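You operate a simulated robot arm through the tools that you are given. There is no shell and no other tool.

You are at the controls of a simulated robot arm. One attempt, no reset.

Task
Find the small monitor's input, check the bars, then switch off.
Fine: pattern box and small monitor go on first and end off; the monitor stays where it stands.
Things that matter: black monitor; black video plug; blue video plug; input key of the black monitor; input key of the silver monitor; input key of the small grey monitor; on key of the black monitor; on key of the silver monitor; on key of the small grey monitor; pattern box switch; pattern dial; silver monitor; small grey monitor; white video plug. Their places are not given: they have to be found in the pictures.

Only the result counts: the job must be done as asked and must still hold three seconds after the hand-in. Knocking over, shifting, dropping, spilling or breaking anything else fails it.

Robot
A 7-joint arm with a two-finger parallel gripper, fixed in place. Base frame: the origin is at the foot of the arm, x ahead of it, y to its left, z up. Lengths are in m, angles in rad, forces in N, time in s.
Its first joint turns from -2.304 to 2.304 rad. Payload 3.91 kg.
The TCP is the grasp point between the finger pads, 0.03 m short of the fingertips. In the tool frame z runs along the fingers and y along their closing line. Largest opening 0.11 m; finger width 0.02, thickness 0.01; the body of the gripper, 0.048 by 0.112 m, starts 0.055 m behind the TCP.
Orientation is told as [roll, pitch, yaw] about the base's x, y, z axes, in that order, counted from this pose: with the fingers straight down and closing along the base's y, the tool's x points along the base's -x, its y along +y and its z along -z.

Tools
- The arm moves only by the tool step_arm. Its argument "increments" is a list of rows, each a list of 7 numbers: the shift along the tool's x, y, z in units of 40 mm (1.0 is 40 mm), then the turn, a rotation vector about the tool's x, y, z in units of 8 degrees (1.0 is 8 degrees), then the closure in counts, from 0 (fully open) to 255 (shut). In form: [[dx, dy, dz, ax, ay, az, gripper], ...]. A call has 1 to 20 rows; each row shifts and turns the commanded pose from where the row before left it, along the tool's axes as they then stand. A call with a number of a shift or a turn outside -1 to 1 is refused whole. Each row takes 0.2 s and may step no farther than 0.05 m and 0.15 rad from the row before; otherwise, or with a gripper value out of range, the whole call is refused. Where a pose cannot be reached the arm comes as near as it can. A force on the tool above 40 N (or 10 N above the force at the start of the call, whichever is more), or a blocked arm, ends the call early, and 0.2 s more pass. The fingers move at their own pace (about 0.108 m/s each) and stop on an object; they squeeze with about 42 N. The grip force told is the motor's: it shows also when the fingers shut on nothing. Time passes only in rows, and 0.2 s behind the last, so rows that do not move let the fingers close. It gives the time, the measured TCP pose, the force on the tool (base axes), the opening and the grip force at its end, in the units of the frame above (readings bear some noise), with the torque about the TCP (base axes, N m) and any sound that the robot's microphone picked up.
- Cameras (640 x 400 px; columns grow to the right, rows downward): "scene" is fixed at [0.4016, -0.4982, 1.5576]; the picture's right is [0.99, 0.11, 0.00], its down [0.04, -0.36, -0.93] and it looks along [-0.10, 0.93, -0.36] (base axes); focal length 361 px, centre (320, 200). "wrist" rides on the gripper at [0.072, 0.017, -0.103] in the tool frame; the picture's right is [-0.23, 0.97, 0.00], its down [-0.76, -0.18, -0.62] and it looks along [-0.61, -0.14, 0.78] (tool axes); focal length 222 px, centre (320, 200).
- get_image(camera): a new picture of that camera. It takes no simulated time.
- locate(camera, pixels): for up to 12 pixels [column, row] of the newest picture of that camera ("zoom" is the newest enlarged one), the place [x, y, z] in the base frame of the surface seen there, good to about 0.002 m. It takes no simulated time.
- inspect(camera, box): a new picture of the part [left, top, right, bottom] of that camera's present view, enlarged. It takes no simulated time.
- close_job(): hands the job in; it is judged then, once.

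Open the gripper and draw the arm clear of the work before you hand the job in, unless the task says otherwise.

The tools are called as name(argument=value, ...) on one line, values as JSON. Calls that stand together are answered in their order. step_arm: Moves the arm, as the interface text tells. Its arguments: {"type":"object","properties":{"increments":{"type":"array"}},"required":["increments"]} The other tools are called the same way: get_image (camera) takes a picture; locate (camera, pixels) gives the place of the surface under pixels of a picture; inspect (camera, box) takes an enlarged picture of a part of a camera's view; close_job () hands the job in.

At the start:

```text
time: 0.0
tool_pos: [0.1119, 0.506, 1.2332]
tool_rot: [0.001, 0.001, 0.001]
contact_force: [0.7, 0.6, -0.3]
ft_torque: [0.03, 0.02, 0.01]
finger_gap: 0.11
grip_force: 0.0
```

scene: 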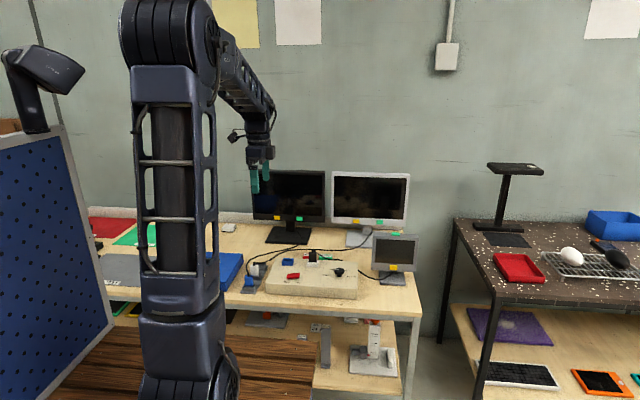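
wrist: 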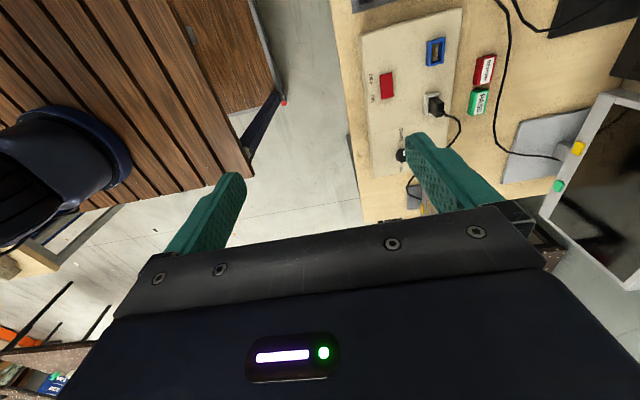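

The scene picture shows three monitors around (290,205), (370,200), (395,255) and a pattern box near (312,280). I'll enlarge that area in both cameras first.

inspect(camera="scene", box=[220, 160, 430, 310])

inspect(camera="wrist", box=[330, 0, 640, 220])

```text
2.67 times, centred on (325, 235) of scene
```

zoom: 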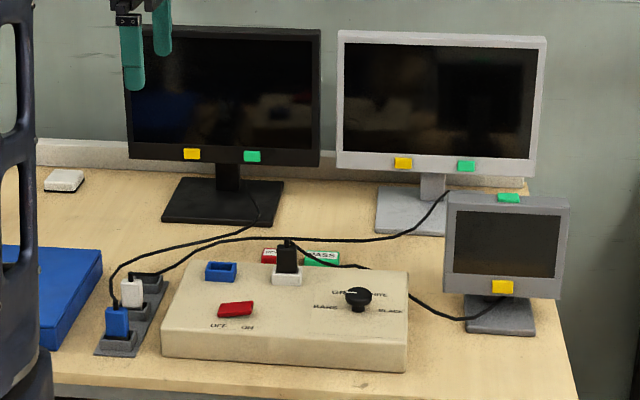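

```text
1.82 times, centred on (485, 110) of wrist
```

zoom: 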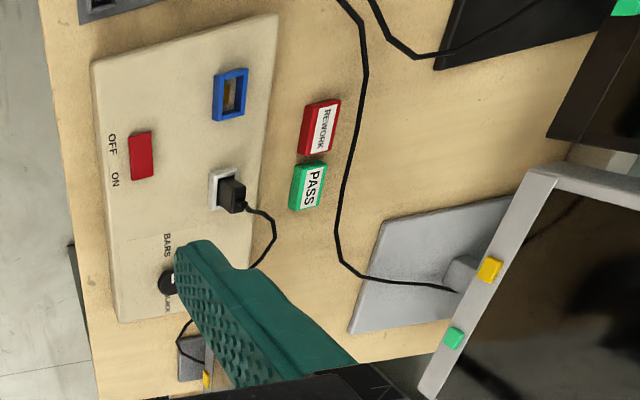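

I can see a rocker at zoom (236,309), a dial at (358,297), and the small monitor with a green key on top (508,198) and a yellow key on front (502,287). I'll enlarge further and get coordinates.

inspect(camera="scene", box=[300, 220, 430, 300])

locate(camera="zoom", pixels=[[347, 68], [400, 65], [467, 235], [472, 240], [600, 80], [466, 68], [460, 300], [180, 187], [250, 190], [100, 250], [520, 150]])

inspect(camera="scene", box=[240, 240, 370, 310])

```text
4.92 times, centred on (365, 260) of scene
```

zoom: 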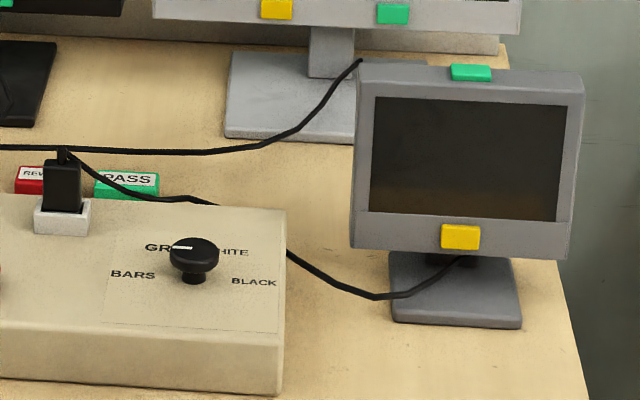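

```text
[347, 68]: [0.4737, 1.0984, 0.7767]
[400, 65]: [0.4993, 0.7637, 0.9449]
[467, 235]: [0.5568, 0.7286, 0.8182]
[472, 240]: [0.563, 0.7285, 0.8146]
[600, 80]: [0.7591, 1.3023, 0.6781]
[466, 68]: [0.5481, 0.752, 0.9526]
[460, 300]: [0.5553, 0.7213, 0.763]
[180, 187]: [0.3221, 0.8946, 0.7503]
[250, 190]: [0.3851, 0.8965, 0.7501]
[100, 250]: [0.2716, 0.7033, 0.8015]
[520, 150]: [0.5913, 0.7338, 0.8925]
```

```text
4.92 times, centred on (305, 275) of scene
```

zoom: 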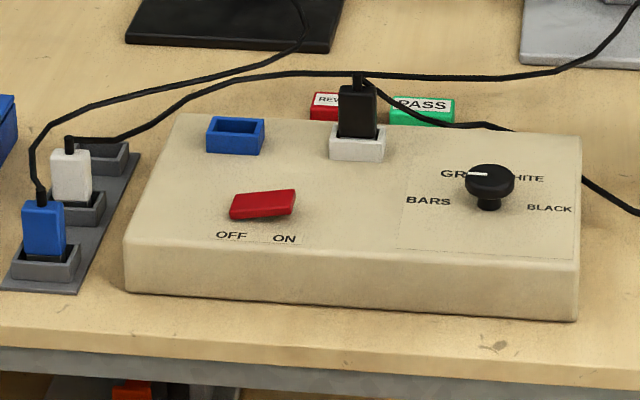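

The rocker's right (ON) end looks raised, so it is off; the dial pointer points leftwards. Now I locate key points in this zoom.

locate(camera="zoom", pixels=[[232, 212], [290, 195], [262, 203], [232, 236], [285, 239], [490, 172], [472, 175], [428, 201], [455, 174], [528, 179], [550, 209], [489, 208]])

inspect(camera="scene", box=[362, 225, 427, 290])

```text
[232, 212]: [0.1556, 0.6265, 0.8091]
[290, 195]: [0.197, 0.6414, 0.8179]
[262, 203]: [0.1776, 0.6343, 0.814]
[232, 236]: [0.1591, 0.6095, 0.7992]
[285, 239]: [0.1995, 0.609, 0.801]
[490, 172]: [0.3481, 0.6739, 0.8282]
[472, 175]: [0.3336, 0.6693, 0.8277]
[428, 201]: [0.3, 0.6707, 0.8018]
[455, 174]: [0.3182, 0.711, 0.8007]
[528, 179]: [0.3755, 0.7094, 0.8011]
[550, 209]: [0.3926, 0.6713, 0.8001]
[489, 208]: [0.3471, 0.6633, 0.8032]
```

```text
6.15 times, centred on (394, 258) of scene
```

zoom: 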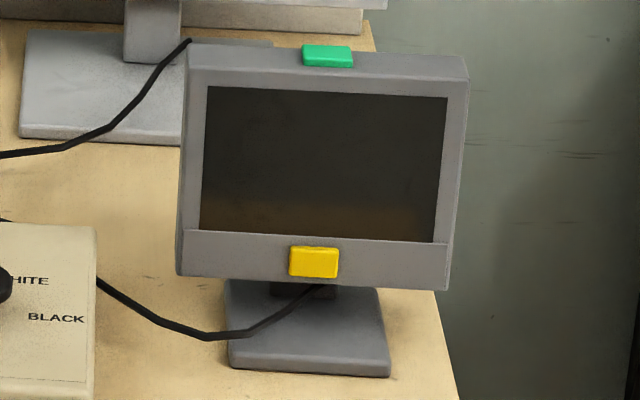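

The rocker ON end is near (0.196,0.640,0.818) and the dial near (0.347,0.672,0.828), pointer apparently towards BARS. I close the fingers and move over the box for a closer wrist view.

step_arm(increments=[[-0.1, 0.4, 0.88, 0, 0, 0, 255], [-0.1, 0.4, 0.88, 0, 0, 0, 255], [-0.1, 0.4, 0.88, 0, 0, 0, 255], [-0.1, 0.4, 0.88, 0, 0, 0, 255], [-0.1, 0.4, 0.88, 0, 0, 0, 255], [-0.1, 0.4, 0.88, 0, 0, 0, 255], [0, 0, 0, 0, 0, 0, 255]])

get_image(camera="wrist")

get_image(camera="scene")

```text
time: 1.6
tool_pos: [0.1341, 0.6025, 1.0228]
tool_rot: [0.0, 0.001, 0.001]
contact_force: [-0.7, -0.5, -0.1]
ft_torque: [-0.05, -0.01, 0.01]
finger_gap: 0.0001
grip_force: 37.7
```

```text
taken
```

wrist: 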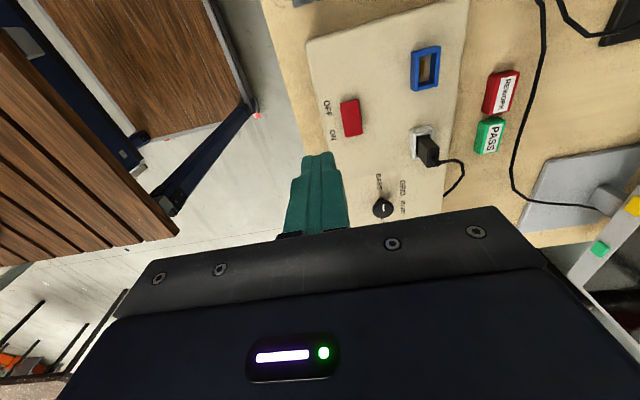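

```text
taken
```

scene: 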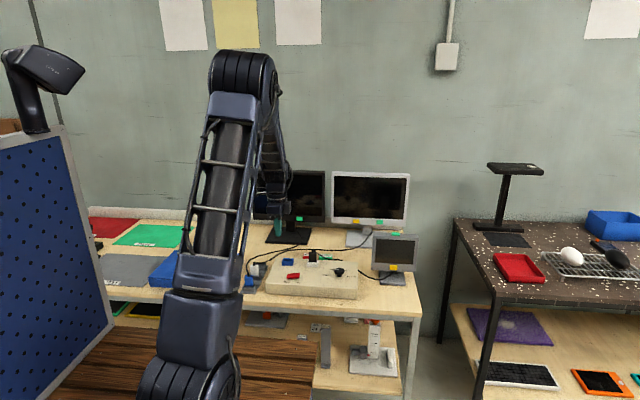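

The dial is now in the wrist picture at (383,207) with labels around it, and the rocker at (351,117). I enlarge it to read the pointer and the labels.

inspect(camera="wrist", box=[310, 80, 470, 225])

inspect(camera="wrist", box=[355, 165, 435, 225])

```text
2.76 times, centred on (390, 152) of wrist
```

zoom: 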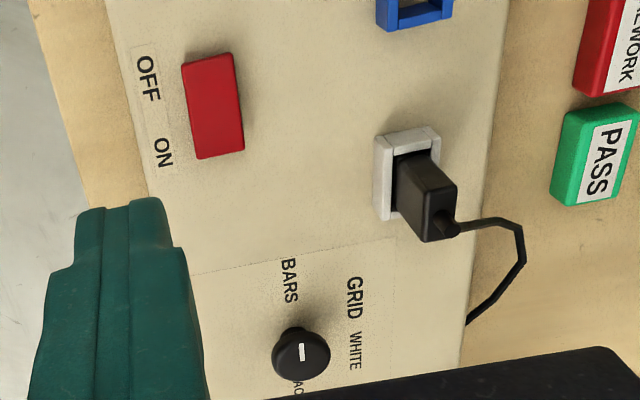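

```text
6.67 times, centred on (395, 195) of wrist
```

zoom: 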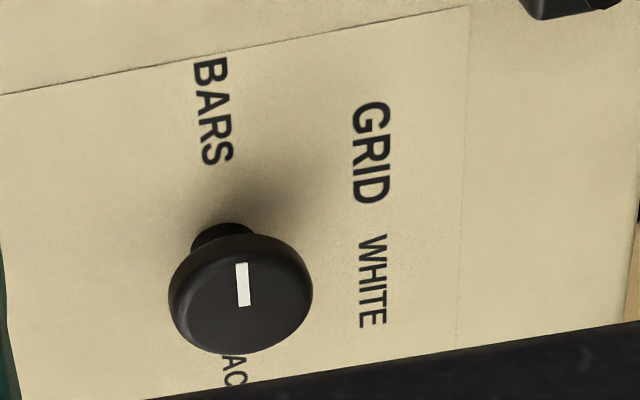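

The pointer aims at BARS, so the dial is already right. I move the closed fingertips above the rocker's ON end (about 0.193, 0.635).

step_arm(increments=[[-0.3, 0.16, 0.71, 0, 0, 0, 255], [-0.3, 0.16, 0.71, 0, 0, 0, 255], [-0.3, 0.16, 0.71, 0, 0, 0, 255], [-0.3, 0.16, 0.71, 0, 0, 0, 255], [-0.3, 0.16, 0.71, 0, 0, 0, 255], [0, 0, 0, 0, 0, 0, 255]])

inspect(camera="wrist", box=[230, 60, 470, 230])

inspect(camera="scene", box=[240, 210, 370, 310])

```text
time: 3.0
tool_pos: [0.194, 0.6331, 0.8812]
tool_rot: [0.0, -0.002, -0.001]
contact_force: [0.1, -0.1, 0.4]
ft_torque: [0.0, -0.02, 0.01]
finger_gap: 0.0
grip_force: 37.8
```

```text
2.35 times, centred on (350, 145) of wrist
```

zoom: 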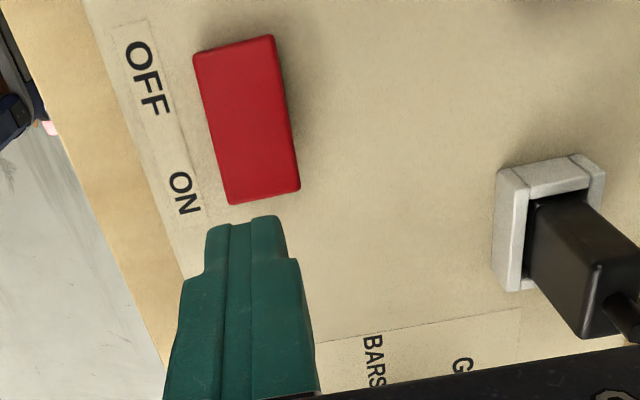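

```text
4.00 times, centred on (305, 260) of scene
```

zoom: 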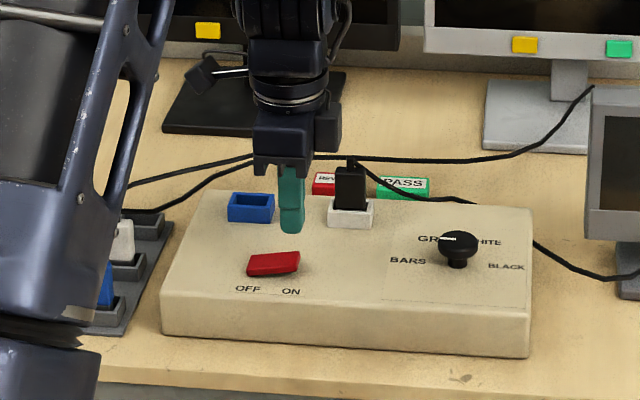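

The fingertips hang at about 33 mm above the rocker. I locate the rocker's ends in this closer view.

locate(camera="zoom", pixels=[[252, 267], [273, 262], [294, 258], [290, 268], [296, 252], [350, 172], [352, 160], [457, 237], [445, 240], [290, 229]])

inspect(camera="wrist", box=[230, 60, 470, 230])

locate(camera="zoom", pixels=[[205, 62], [265, 45], [235, 195], [290, 182], [260, 190], [248, 120]])

```text
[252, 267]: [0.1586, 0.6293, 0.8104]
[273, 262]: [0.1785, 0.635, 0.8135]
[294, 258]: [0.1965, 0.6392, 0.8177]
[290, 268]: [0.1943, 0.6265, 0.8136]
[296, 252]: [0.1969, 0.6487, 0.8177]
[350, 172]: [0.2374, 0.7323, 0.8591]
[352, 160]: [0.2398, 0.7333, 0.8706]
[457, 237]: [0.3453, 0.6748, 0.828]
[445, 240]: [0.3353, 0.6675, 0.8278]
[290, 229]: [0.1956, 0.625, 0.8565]
```

```text
2.35 times, centred on (350, 145) of wrist
```

zoom: 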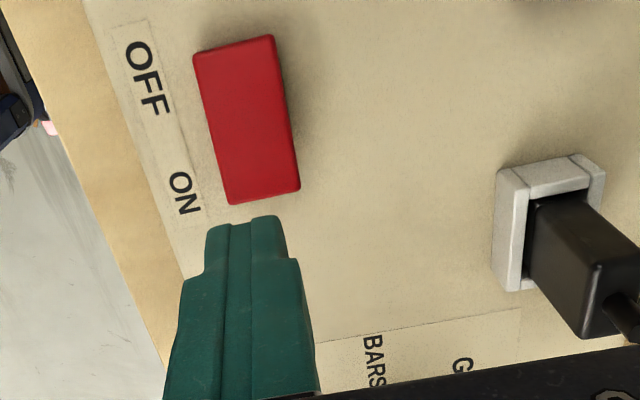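

```text
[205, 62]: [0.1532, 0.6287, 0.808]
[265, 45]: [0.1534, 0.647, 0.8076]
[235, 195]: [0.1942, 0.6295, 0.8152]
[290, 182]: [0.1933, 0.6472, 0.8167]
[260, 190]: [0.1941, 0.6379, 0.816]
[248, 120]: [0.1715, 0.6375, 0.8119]
```

The rocker spans x 0.150–0.197, y 0.628–0.648. I shift 4 mm to be over its ON end and press down in fine steps.

step_arm(increments=[[0.08, 0.1, 0.35, 0, 0, 0, 255], [0, 0, 0.4, 0, 0, 0, 255], [0, 0, 0.08, 0, 0, 0, 255], [0, 0, 0.05, 0, 0, 0, 255], [0, 0, 0.05, 0, 0, 0, 255], [0, 0, 0.05, 0, 0, 0, 255]])

```text
time: 4.4
tool_pos: [0.1914, 0.6379, 0.8426]
tool_rot: [0.003, 0.0, 0.001]
contact_force: [1.1, -7.5, 25.5]
ft_torque: [-0.26, 0.25, -0.03]
finger_gap: 0.0
grip_force: 37.7
```

The force is 25 N upward at z 0.8426. I check the rocker's state in the scene view.

inspect(camera="scene", box=[240, 230, 370, 310])

inspect(camera="wrist", box=[230, 60, 470, 230])

```text
4.92 times, centred on (305, 270) of scene
```

zoom: 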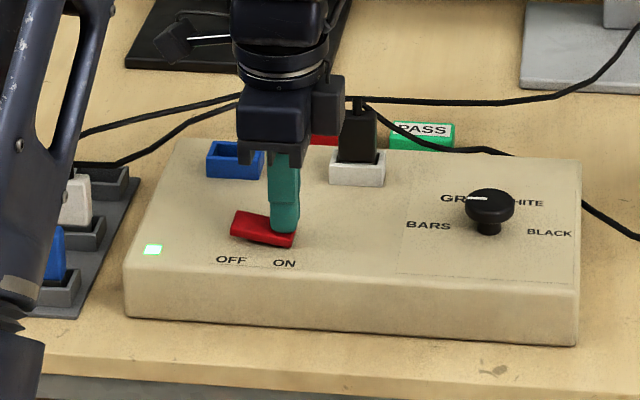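

```text
2.35 times, centred on (350, 145) of wrist
```

zoom: 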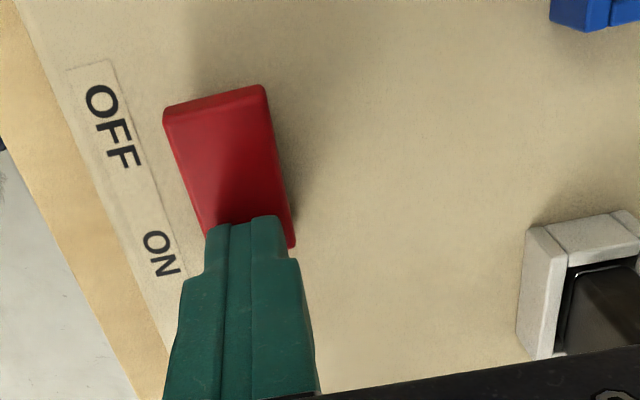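

The rocker flipped and a green lamp is lit at zoom (153,250): the box is on. I lift off straight up.

step_arm(increments=[[0, 0, -0.5, 0, 0, 0, 255], [0, 0, -1, 0, 0, 0, 255], [0, 0, -1, 0, 0, 0, 255], [0, 0, -1, 0, 0, 0, 255], [0, 0, -1, 0, 0, 0, 255], [0, 0, 0, 0, 0, 0, 255]])

inspect(camera="scene", box=[360, 225, 430, 290])

locate(camera="zoom", pixels=[[312, 53], [345, 60], [326, 66], [185, 65], [460, 75], [180, 270], [445, 285], [292, 262], [314, 262], [338, 264], [315, 235], [230, 355]])

inspect(camera="scene", box=[230, 160, 430, 310])

```text
time: 5.8
tool_pos: [0.1933, 0.638, 1.0211]
tool_rot: [0.001, 0.0, 0.001]
contact_force: [0.1, 0.1, 0.3]
ft_torque: [0.0, 0.01, 0.03]
finger_gap: 0.0001
grip_force: 37.0
```

```text
6.15 times, centred on (395, 258) of scene
```

zoom: 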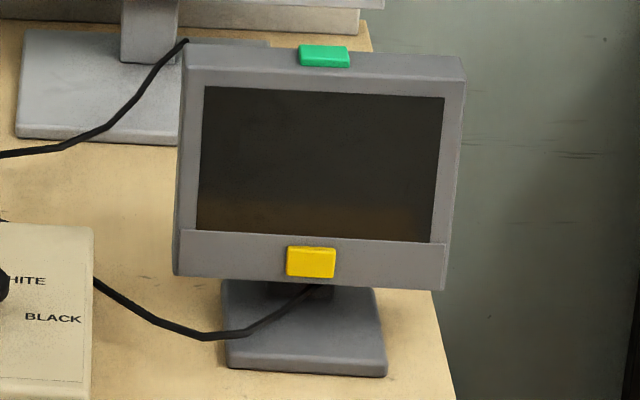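

```text
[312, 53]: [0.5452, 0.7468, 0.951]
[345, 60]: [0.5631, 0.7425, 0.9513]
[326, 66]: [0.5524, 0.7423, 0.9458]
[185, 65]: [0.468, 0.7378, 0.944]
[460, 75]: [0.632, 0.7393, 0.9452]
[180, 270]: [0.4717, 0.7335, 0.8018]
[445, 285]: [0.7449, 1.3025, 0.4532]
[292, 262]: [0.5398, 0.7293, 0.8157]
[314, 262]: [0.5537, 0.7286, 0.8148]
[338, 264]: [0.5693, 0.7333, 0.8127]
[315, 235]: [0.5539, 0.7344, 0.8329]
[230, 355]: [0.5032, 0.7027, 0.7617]
```

```text
2.67 times, centred on (330, 235) of scene
```

zoom: 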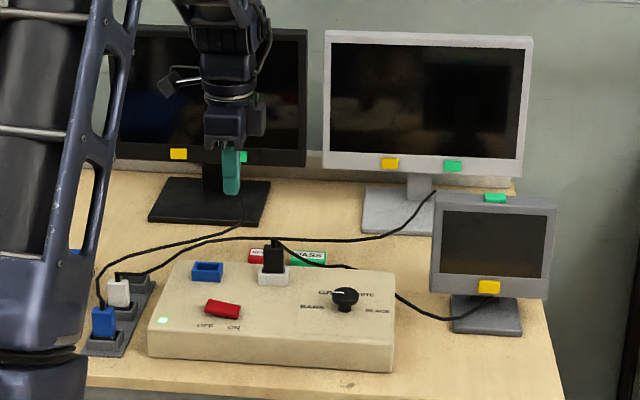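

All screens are dark still; the small monitor's green top key is near (0.554,0.745,0.951) and the yellow front key near (0.554,0.729,0.815). I move the closed fingertips above the green key.

step_arm(increments=[[-0.75, 0.223, -0.06, 0, 0, 0, 255], [-0.75, 0.223, -0.06, 0, 0, 0, 255], [-0.75, 0.223, -0.06, 0, 0, 0, 255], [-0.75, 0.223, -0.06, 0, 0, 0, 255], [-0.75, 0.223, -0.06, 0, 0, 0, 255], [-0.75, 0.223, -0.06, 0, 0, 0, 255], [-0.75, 0.223, -0.06, 0, 0, 0, 255], [-0.75, 0.223, -0.06, 0, 0, 0, 255], [-0.75, 0.223, 0, 0, 0, 0, 255], [-0.75, 0.223, 0, 0, 0, 0, 255], [-0.75, 0.223, 0, 0, 0, 0, 255], [-0.75, 0.223, 0, 0, 0, 0, 255], [0, 0, 0, 0, 0, 0, 255]])

inspect(camera="scene", box=[340, 190, 440, 290])

get_image(camera="wrist")

```text
time: 8.6
tool_pos: [0.5525, 0.7439, 1.0408]
tool_rot: [0.0, 0.0, 0.0]
contact_force: [-0.5, 0.2, 0.6]
ft_torque: [0.01, -0.01, 0.04]
finger_gap: 0.0
grip_force: 37.7
```

```text
4.00 times, centred on (390, 240) of scene
```

zoom: 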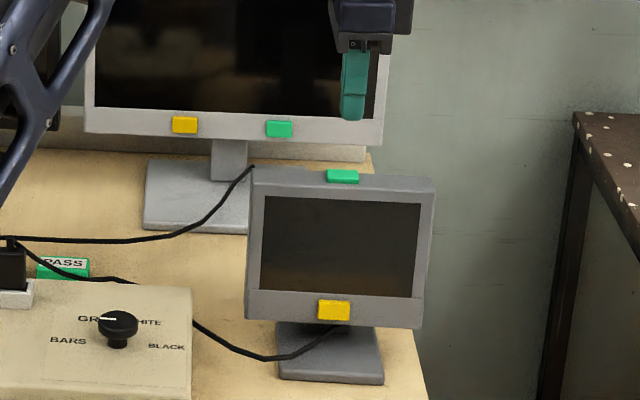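

```text
taken
```

wrist: 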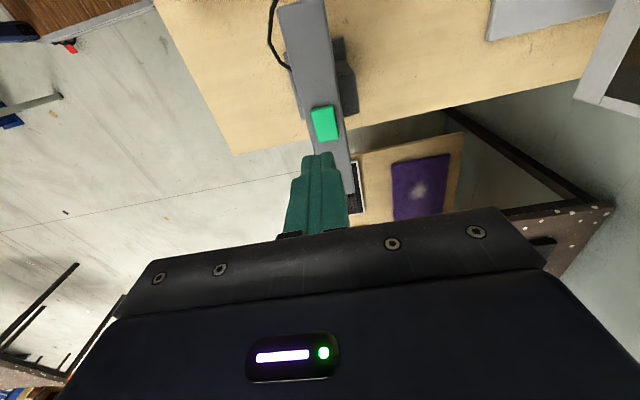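

The green key is seen in the wrist picture at (325,123) on top of the monitor's thin case. I locate its corners and those of the case and stand.

locate(camera="wrist", pixels=[[314, 110], [332, 108], [318, 138], [336, 136], [325, 123], [300, 60], [320, 10], [283, 20], [345, 85], [293, 90], [352, 170], [335, 60]])

inspect(camera="wrist", box=[250, 0, 410, 200])

```text
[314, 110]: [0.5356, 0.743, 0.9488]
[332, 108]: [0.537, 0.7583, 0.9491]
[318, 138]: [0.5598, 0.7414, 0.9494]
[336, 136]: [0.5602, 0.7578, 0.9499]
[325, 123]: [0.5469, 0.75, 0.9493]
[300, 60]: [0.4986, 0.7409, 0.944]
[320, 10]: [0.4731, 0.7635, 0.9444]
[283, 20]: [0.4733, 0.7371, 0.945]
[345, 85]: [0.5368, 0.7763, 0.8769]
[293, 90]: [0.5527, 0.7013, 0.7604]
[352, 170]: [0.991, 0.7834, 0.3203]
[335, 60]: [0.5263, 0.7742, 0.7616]
```

```text
2.00 times, centred on (330, 100) of wrist
```

zoom: 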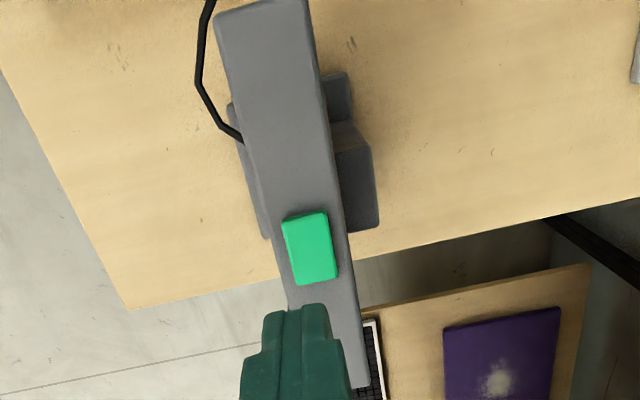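

The green key spans x 0.535–0.562, y 0.741–0.758, top at z 0.9495. I centre over (0.549,0.750) and lower to just above it.

step_arm(increments=[[0.09, 0.15, 0.5, 0, 0, 0, 255], [0, 0, 0.5, 0, 0, 0, 255], [0, 0, 0.38, 0, 0, 0, 255], [0, 0, 0, 0, 0, 0, 255]])

inspect(camera="wrist", box=[250, 60, 410, 200])

inspect(camera="scene", box=[350, 200, 440, 290])

```text
time: 9.6
tool_pos: [0.5481, 0.7481, 0.9849]
tool_rot: [-0.001, 0.0, 0.001]
contact_force: [0.7, 0.1, -0.2]
ft_torque: [0.05, 0.0, -0.01]
finger_gap: 0.0
grip_force: 38.0
```

```text
2.86 times, centred on (330, 130) of wrist
```

zoom: 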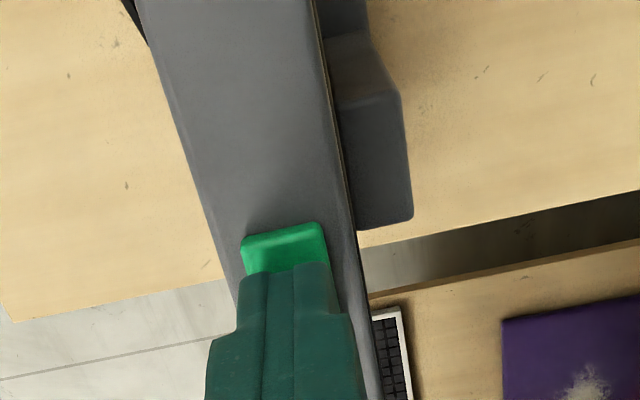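

```text
4.44 times, centred on (395, 245) of scene
```

zoom: 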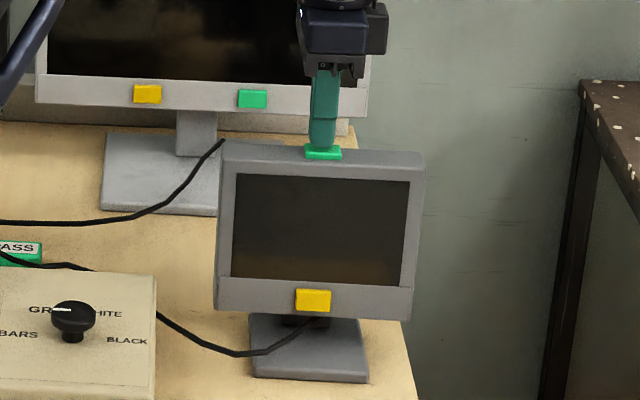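

The closed tips are about 5 mm above the green key and centred. I press down in 1–1.5 mm steps watching the force and sound.

step_arm(increments=[[0, 0, 0.1, 0, 0, 0, 255], [0, 0, 0.04, 0, 0, 0, 255], [0, 0, 0.03, 0, 0, 0, 255]])

inspect(camera="scene", box=[350, 200, 440, 290])

```text
time: 10.4
tool_pos: [0.5483, 0.7509, 0.9775]
tool_rot: [-0.001, 0.0, 0.0]
contact_force: [0.3, -0.7, 2.1]
ft_torque: [-0.02, 0.0, -0.02]
finger_gap: 0.0
grip_force: 38.3
heard: click
```

```text
4.44 times, centred on (395, 245) of scene
```

zoom: 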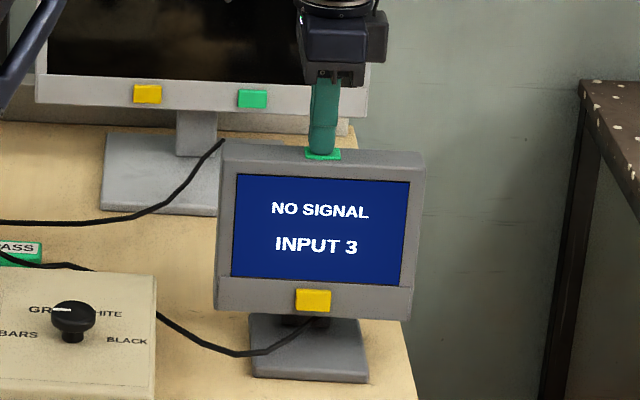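

Click heard; the monitor shows "NO SIGNAL INPUT 3", so green is the on key and yellow is input. I lift straight off and draw back to -y, then turn the tool by 90° so I can push the front key with a tilted fingertip.

step_arm(increments=[[0, 0, -0.5, 0, 0, 0, 255], [0, 0, -1, 0, 0, 0, 255], [0, -0.9, -0.6, 0, 0, 0, 255], [0, -1, -0.3, 0, 0, 0, 255], [0, -1, 0, 0, 0, 0, 255], [0, -0.6, 0, 0, 0, 0, 255], [0, 0, 0, 0, 0, -1, 255], [0, 0, 0, 0, 0, -1, 255], [0, 0, 0, 0, 0, -1, 255], [0, 0, 0, 0, 0, -1, 255], [0, 0, 0, 0, 0, -1, 255], [0, 0, 0, 0, 0, -1, 255], [0, 0, 0, 0, 0, 0, 255]])

get_image(camera="scene")

get_image(camera="wrist")

```text
time: 13.2
tool_pos: [0.5489, 0.6105, 1.0729]
tool_rot: [0.0, -0.002, 0.84]
contact_force: [0.1, 0.3, -0.2]
ft_torque: [-0.01, 0.01, 0.02]
finger_gap: 0.0
grip_force: 37.6
```

```text
taken
```

scene: 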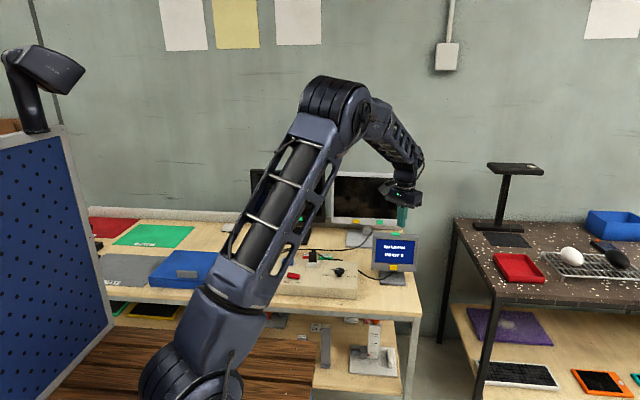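

```text
taken
```

wrist: 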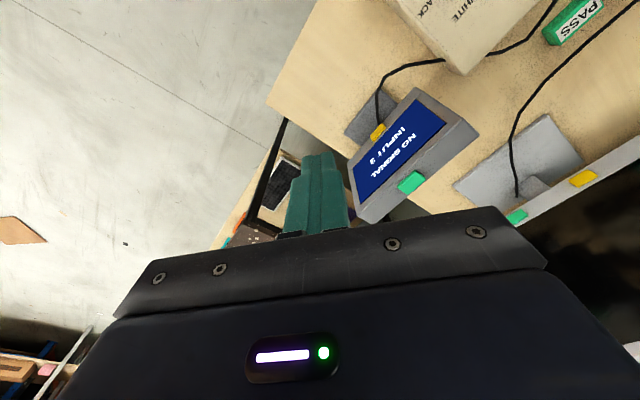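

Yaw is 0.84 rad so far and the small monitor still stands in place. I finish the turn to 90° and tilt the fingertips forward by about 45°, moving back a bit for clearance.

step_arm(increments=[[0, 0, 0, 0, 0, -1, 255], [0, 0, 0, 0, 0, -1, 255], [0, 0, 0, 0, 0, -1, 255], [0, 0, 0, 0, 0, -1, 255], [0, 0, 0, 0, 0, -1, 255], [0, 0, 0, 0, 0, -0.24, 255], [0.2, 0, 0, 0, -1, 0, 255], [0.2, 0, 0, 0, -1, 0, 255], [0.2, 0, 0, 0, -1, 0, 255], [0, 0, 0, 0, -1, 0, 255], [0, 0, 0, 0, -1, 0, 255], [0, 0, 0, 0, 0, 0, 255]])

get_image(camera="scene")

get_image(camera="wrist")

```text
time: 15.8
tool_pos: [0.5481, 0.5865, 1.0697]
tool_rot: [0.001, -0.7, 1.569]
contact_force: [0.3, 0.7, 1.3]
ft_torque: [-0.02, 0.01, -0.01]
finger_gap: 0.0
grip_force: 37.3
```

```text
taken
```

scene: 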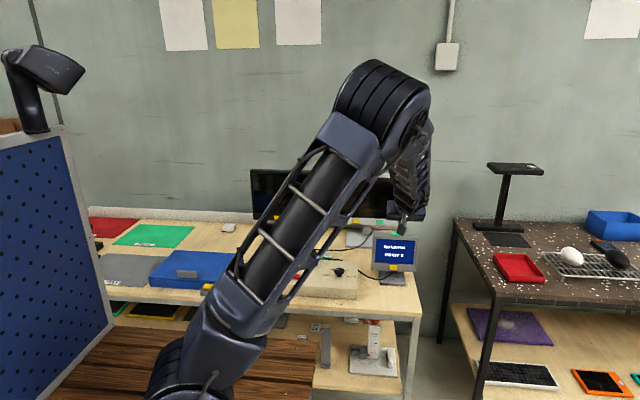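

```text
taken
```

wrist: 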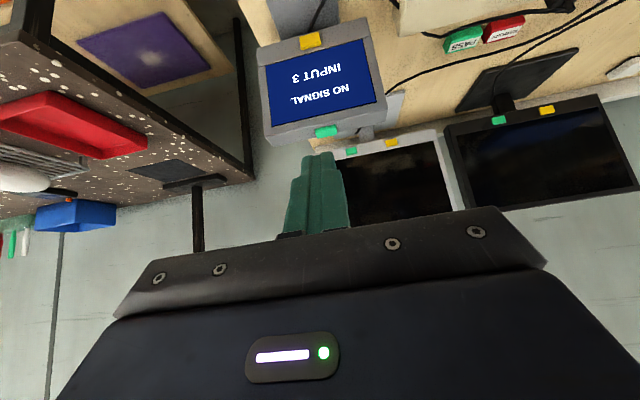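

Tool tilt is 0.70 rad with yaw 90°; the wrist view shows the yellow key at (310,40). I locate it precisely from this view.

inspect(camera="wrist", box=[250, 10, 400, 150])

locate(camera="wrist", pixels=[[310, 40], [300, 38], [321, 40], [309, 34], [311, 46], [335, 38], [285, 45], [270, 130], [370, 110], [300, 15], [325, 131]])

```text
2.86 times, centred on (325, 80) of wrist
```

zoom: 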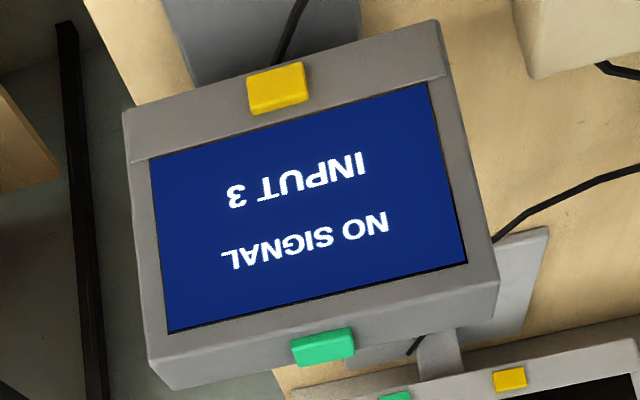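

```text
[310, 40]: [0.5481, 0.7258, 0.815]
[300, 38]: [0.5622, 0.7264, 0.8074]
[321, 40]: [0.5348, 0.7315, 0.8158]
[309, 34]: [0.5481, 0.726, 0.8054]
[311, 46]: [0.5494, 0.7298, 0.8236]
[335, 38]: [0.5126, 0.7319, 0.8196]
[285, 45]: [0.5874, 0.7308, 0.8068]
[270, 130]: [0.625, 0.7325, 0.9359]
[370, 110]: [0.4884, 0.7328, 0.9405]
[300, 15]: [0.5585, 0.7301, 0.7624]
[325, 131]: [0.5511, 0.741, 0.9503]
```

The yellow key's face is at about (0.549,0.726,0.8145). I go straight down in front of the monitor, then check the view before moving in.

locate(camera="wrist", pixels=[[313, 26], [316, 18], [318, 10], [325, 3]])

step_arm(increments=[[0.541, 0, 0.642, 0, 0, 0, 255], [0.541, 0, 0.642, 0, 0, 0, 255], [0.541, 0, 0.642, 0, 0, 0, 255], [0.541, 0, 0.642, 0, 0, 0, 255], [0.541, 0, 0.642, 0, 0, 0, 255], [0.541, 0, 0.642, 0, 0, 0, 255], [0.541, 0, 0.642, 0, 0, 0, 255], [0, 0, 0, 0, 0, 0, 255]])

get_image(camera="scene")

get_image(camera="wrist")

```text
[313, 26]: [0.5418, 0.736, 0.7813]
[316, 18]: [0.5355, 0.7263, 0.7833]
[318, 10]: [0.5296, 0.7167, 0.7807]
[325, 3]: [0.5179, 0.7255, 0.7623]
```

```text
time: 17.6
tool_pos: [0.5477, 0.5864, 0.836]
tool_rot: [0.0, -0.698, 1.57]
contact_force: [0.4, -0.1, 0.4]
ft_torque: [-0.01, 0.01, -0.01]
finger_gap: 0.0
grip_force: 37.8
```

```text
taken
```

scene: 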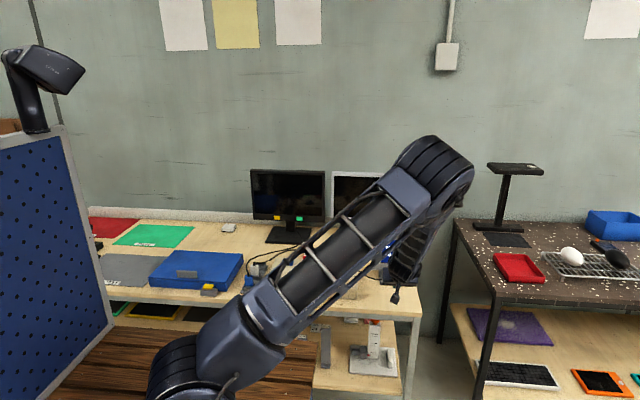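

```text
taken
```

wrist: 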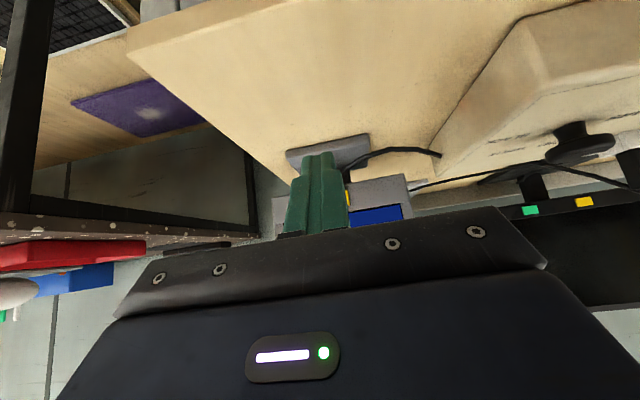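

The fingertips are level with the yellow key (355,198 in the wrist view) and the cable below is at z≈0.78, clear of the tip. I move forward 90 mm, stopping about 22 mm short of the key.

step_arm(increments=[[-0.418, 0, 0.377, 0, 0, 0, 255], [-0.418, 0, 0.377, 0, 0, 0, 255], [-0.418, 0, 0.377, 0, 0, 0, 255], [-0.418, 0, 0.377, 0, 0, 0, 255], [0, 0, 0, 0, 0, 0, 255]])

inspect(camera="wrist", box=[220, 70, 460, 230])

inspect(camera="scene", box=[350, 200, 450, 300])

```text
time: 18.8
tool_pos: [0.5496, 0.6754, 0.8318]
tool_rot: [0.0, -0.7, 1.57]
contact_force: [0.0, 0.3, -0.2]
ft_torque: [0.03, -0.02, 0.03]
finger_gap: 0.0
grip_force: 38.0
```

```text
2.50 times, centred on (340, 150) of wrist
```

zoom: 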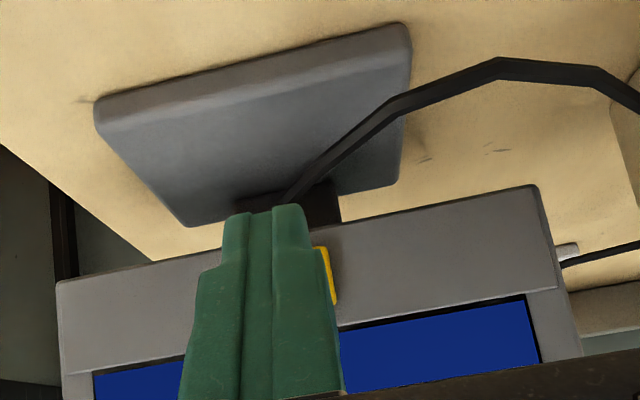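

```text
4.00 times, centred on (400, 250) of scene
```

zoom: 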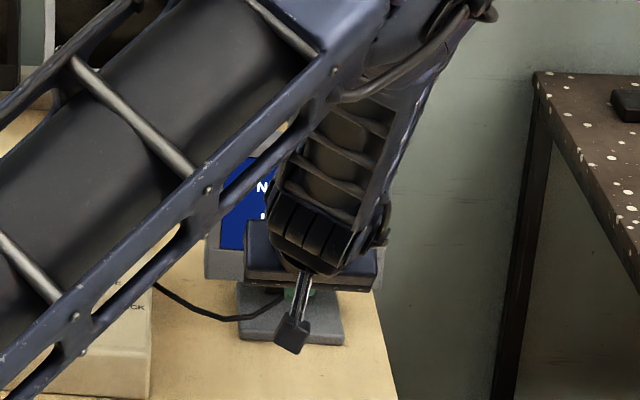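

The tip edge is about 23 mm before the key and in line with it. I advance 19 mm and then 3 mm in 1 mm steps, watching force and sound.

step_arm(increments=[[-0.19, 0, 0.16, 0, 0, 0, 255], [-0.173, 0, 0.146, 0, 0, 0, 255], [-0.0191, 0, 0.0161, 0, 0, 0, 255], [-0.0191, 0, 0.0161, 0, 0, 0, 255], [-0.0191, 0, 0.0161, 0, 0, 0, 255]])

inspect(camera="wrist", box=[220, 70, 460, 230])

```text
time: 20.0
tool_pos: [0.5493, 0.6988, 0.8307]
tool_rot: [0.001, -0.698, 1.569]
contact_force: [0.2, 1.3, -0.2]
ft_torque: [0.01, -0.01, 0.01]
finger_gap: 0.0
grip_force: 37.5
```

```text
2.50 times, centred on (340, 150) of wrist
```

zoom: 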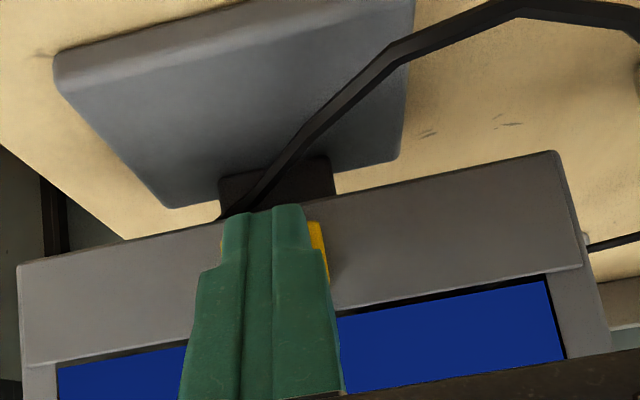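

The edge is about at the key face, with no click yet. I continue in half-millimetre steps.

step_arm(increments=[[-0.0143, 0, 0.0121, 0, 0, 0, 255], [-0.0143, 0, 0.0121, 0, 0, 0, 255]])

```text
time: 20.6
tool_pos: [0.5499, 0.7003, 0.8318]
tool_rot: [0.001, -0.7, 1.567]
contact_force: [0.4, -0.9, -0.1]
ft_torque: [0.03, 0.01, 0.04]
finger_gap: 0.0
grip_force: 37.9
```

A faint -0.9 N in y suggests contact starting. I continue another 1 mm.

step_arm(increments=[[-0.0143, 0, 0.0121, 0, 0, 0, 255], [-0.0095, 0, 0.008, 0, 0, 0, 255]])

inspect(camera="wrist", box=[220, 70, 460, 230])

```text
time: 21.2
tool_pos: [0.5501, 0.7024, 0.833]
tool_rot: [0.0, -0.7, 1.569]
contact_force: [1.2, -1.9, -0.1]
ft_torque: [-0.04, -0.01, 0.02]
finger_gap: 0.0
grip_force: 37.8
```

```text
2.50 times, centred on (340, 150) of wrist
```

zoom: 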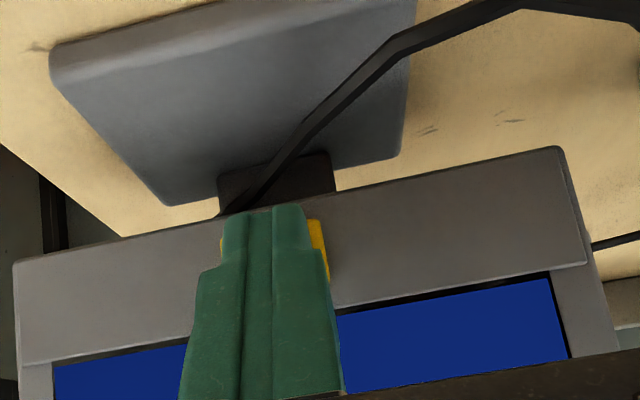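

Force is -1.9 N without a click. Another half millimetre.

step_arm(increments=[[-0.0143, 0, 0.0121, 0, 0, 0, 255]])

```text
time: 21.6
tool_pos: [0.5486, 0.7024, 0.8325]
tool_rot: [0.0, -0.699, 1.569]
contact_force: [-0.9, -3.1, 0.9]
ft_torque: [-0.03, -0.01, -0.02]
finger_gap: 0.0
grip_force: 37.6
heard: click
```

Click heard at about 3 N. I retreat 12 mm straight back and look at the screen.

step_arm(increments=[[0.115, 0, -0.097, 0, 0, 0, 255], [0.115, 0, -0.097, 0, 0, 0, 255]])

get_image(camera="wrist")

inspect(camera="scene", box=[350, 200, 450, 300])

```text
time: 22.2
tool_pos: [0.5491, 0.6892, 0.8319]
tool_rot: [-0.001, -0.699, 1.568]
contact_force: [-0.3, 0.3, 0.1]
ft_torque: [0.03, 0.01, -0.01]
finger_gap: 0.0
grip_force: 38.0
```

```text
taken
```

wrist: 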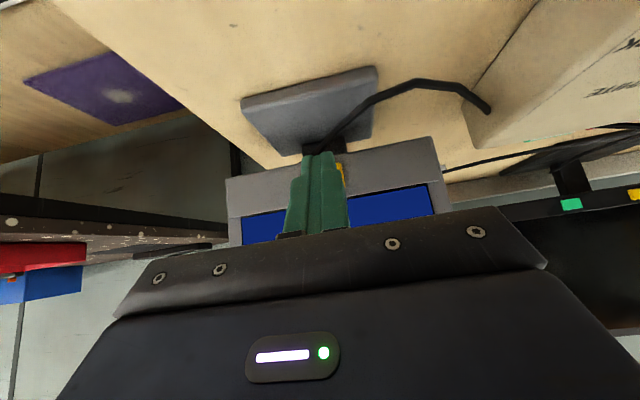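

```text
4.00 times, centred on (400, 250) of scene
```

zoom: 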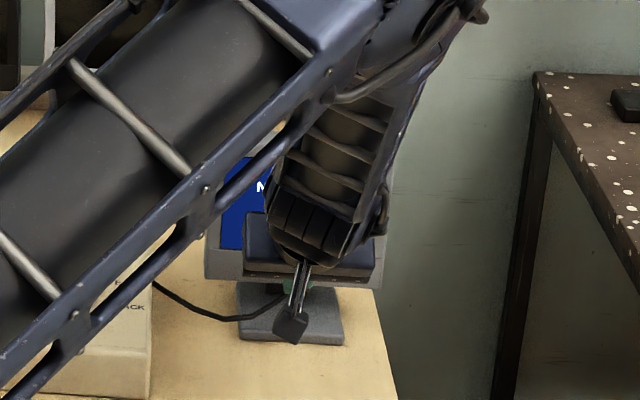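

The screen is still blue after this press. I wait a second to be sure it isn't just slow to sync.

step_arm(increments=[[0, 0, 0, 0, 0, 0, 255], [0, 0, 0, 0, 0, 0, 255], [0, 0, 0, 0, 0, 0, 255], [0, 0, 0, 0, 0, 0, 255], [0, 0, 0, 0, 0, 0, 255]])

inspect(camera="wrist", box=[220, 100, 460, 250])

inspect(camera="scene", box=[350, 200, 450, 300])

```text
time: 23.4
tool_pos: [0.5487, 0.6897, 0.8325]
tool_rot: [0.001, -0.697, 1.569]
contact_force: [-0.2, -0.5, 0.6]
ft_torque: [-0.01, -0.01, 0.0]
finger_gap: 0.0
grip_force: 37.9
```

```text
2.67 times, centred on (340, 175) of wrist
```

zoom: 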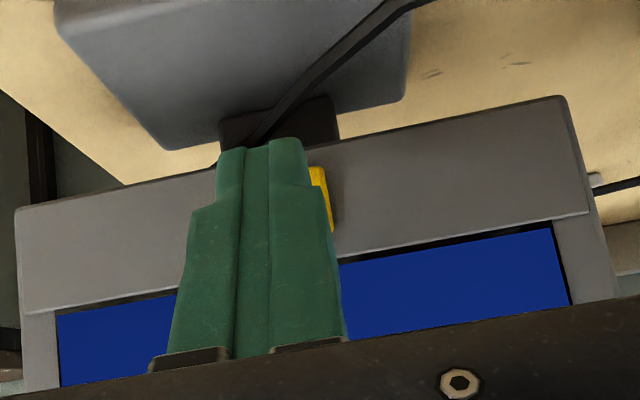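

```text
4.00 times, centred on (400, 250) of scene
```

zoom: 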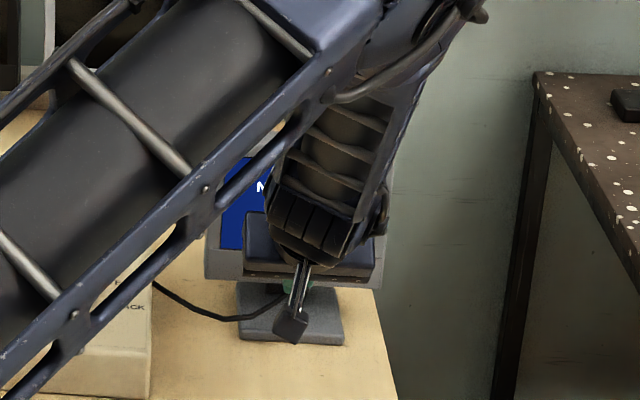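

Still blue, so it needs another press. I advance 9 mm then 3 mm in half-millimetre steps to the same click depth.

step_arm(increments=[[-0.086, 0, 0.0725, 0, 0, 0, 255], [-0.086, 0, 0.0725, 0, 0, 0, 255], [-0.0096, 0, 0.0081, 0, 0, 0, 255], [-0.0096, 0, 0.0081, 0, 0, 0, 255], [-0.0096, 0, 0.0081, 0, 0, 0, 255], [-0.0096, 0, 0.0081, 0, 0, 0, 255], [-0.0096, 0, 0.0081, 0, 0, 0, 255], [-0.0096, 0, 0.0081, 0, 0, 0, 255]])

inspect(camera="wrist", box=[220, 70, 460, 230])

```text
time: 25.2
tool_pos: [0.5482, 0.7022, 0.8327]
tool_rot: [0.001, -0.696, 1.571]
contact_force: [0.1, -1.9, -1.0]
ft_torque: [-0.09, 0.01, 0.03]
finger_gap: 0.0
grip_force: 37.8
heard: click
```

```text
2.50 times, centred on (340, 150) of wrist
```

zoom: 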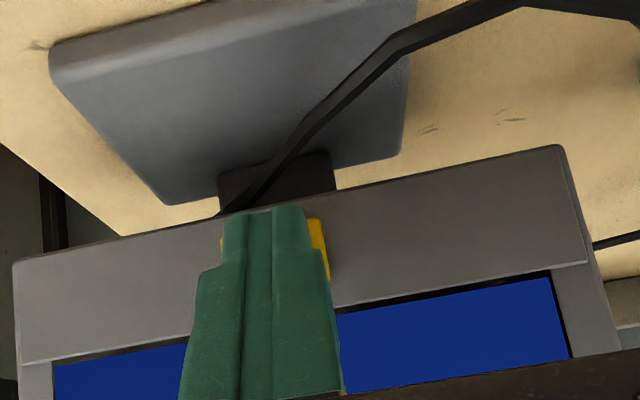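

Click heard; screen still blue. I retreat and check before pressing again.

step_arm(increments=[[0.115, 0, -0.097, 0, 0, 0, 255], [0.115, 0, -0.097, 0, 0, 0, 255], [0, 0, 0, 0, 0, 0, 255], [0, 0, 0, 0, 0, 0, 255]])

inspect(camera="wrist", box=[220, 100, 460, 250])

inspect(camera="scene", box=[375, 225, 425, 275])

```text
time: 26.2
tool_pos: [0.5487, 0.6888, 0.8326]
tool_rot: [0.001, -0.696, 1.567]
contact_force: [0.0, 0.4, 0.0]
ft_torque: [-0.03, 0.01, 0.04]
finger_gap: 0.0002
grip_force: 38.0
```

```text
2.67 times, centred on (340, 175) of wrist
```

zoom: 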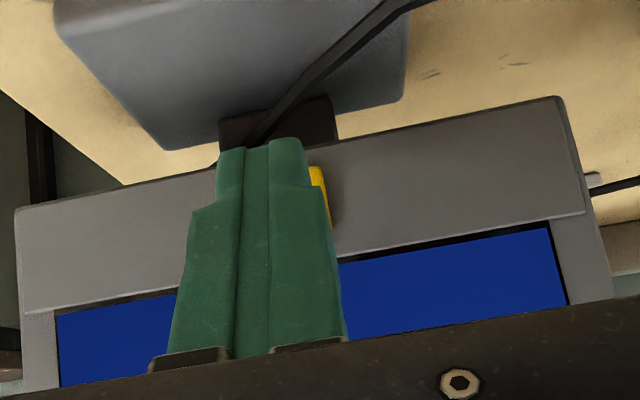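

```text
8.00 times, centred on (400, 250) of scene
```

zoom: 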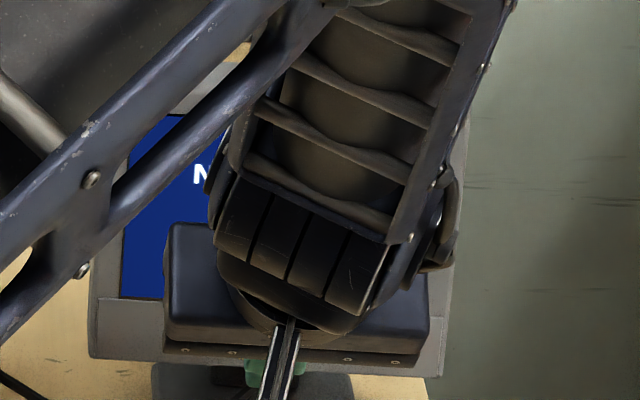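

Still NO SIGNAL. I press a third time with the same profile.

step_arm(increments=[[-0.086, 0, 0.0725, 0, 0, 0, 255], [-0.086, 0, 0.0725, 0, 0, 0, 255], [-0.0096, 0, 0.0081, 0, 0, 0, 255], [-0.0096, 0, 0.0081, 0, 0, 0, 255], [-0.0096, 0, 0.0081, 0, 0, 0, 255], [-0.0096, 0, 0.0081, 0, 0, 0, 255], [-0.0096, 0, 0.0081, 0, 0, 0, 255], [-0.0096, 0, 0.0081, 0, 0, 0, 255]])

inspect(camera="wrist", box=[220, 70, 460, 230])

```text
time: 28.0
tool_pos: [0.5488, 0.7012, 0.8335]
tool_rot: [-0.001, -0.699, 1.569]
contact_force: [0.6, -2.4, -0.6]
ft_torque: [-0.05, 0.0, 0.01]
finger_gap: 0.0
grip_force: 37.7
heard: click
```

```text
2.50 times, centred on (340, 150) of wrist
```

zoom: 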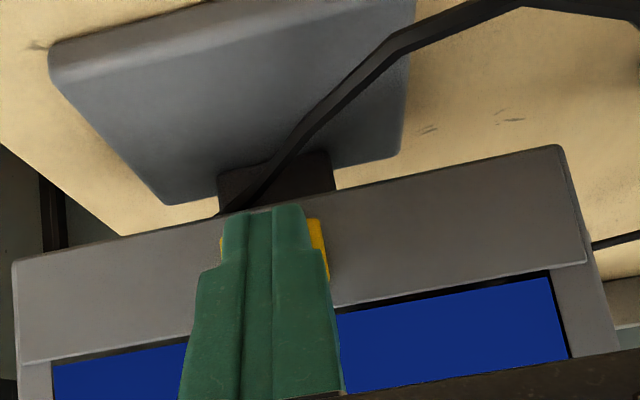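

Clicked but still blue. I draw back and up to the earlier viewpoint to read the screen fully.

step_arm(increments=[[0.549, 0, -0.462, 0, 0, 0, 255], [0.549, 0, -0.462, 0, 0, 0, 255], [0.549, 0, -0.462, 0, 0, 0, 255], [0.549, 0, -0.462, 0, 0, 0, 255], [-0.541, 0, -0.642, 0, 0, 0, 255], [-0.541, 0, -0.642, 0, 0, 0, 255], [-0.541, 0, -0.642, 0, 0, 0, 255], [-0.541, 0, -0.642, 0, 0, 0, 255], [-0.541, 0, -0.642, 0, 0, 0, 255], [-0.541, 0, -0.642, 0, 0, 0, 255], [0, 0, 0, 0, 0, 0, 255]])

get_image(camera="wrist")

inspect(camera="scene", box=[230, 160, 430, 310])

```text
time: 30.4
tool_pos: [0.547, 0.5875, 1.0347]
tool_rot: [0.0, -0.698, 1.571]
contact_force: [0.7, -0.4, 0.0]
ft_torque: [0.0, 0.01, -0.01]
finger_gap: 0.0
grip_force: 37.7
```

```text
taken
```

wrist: 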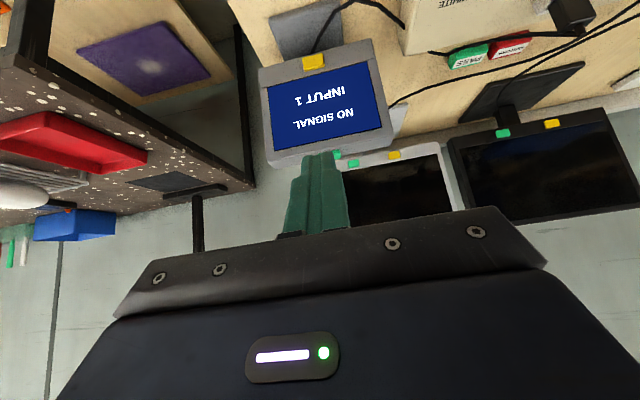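

```text
2.67 times, centred on (330, 235) of scene
```

zoom: 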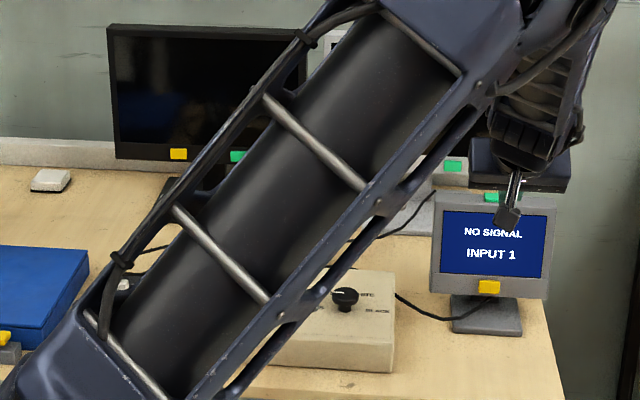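

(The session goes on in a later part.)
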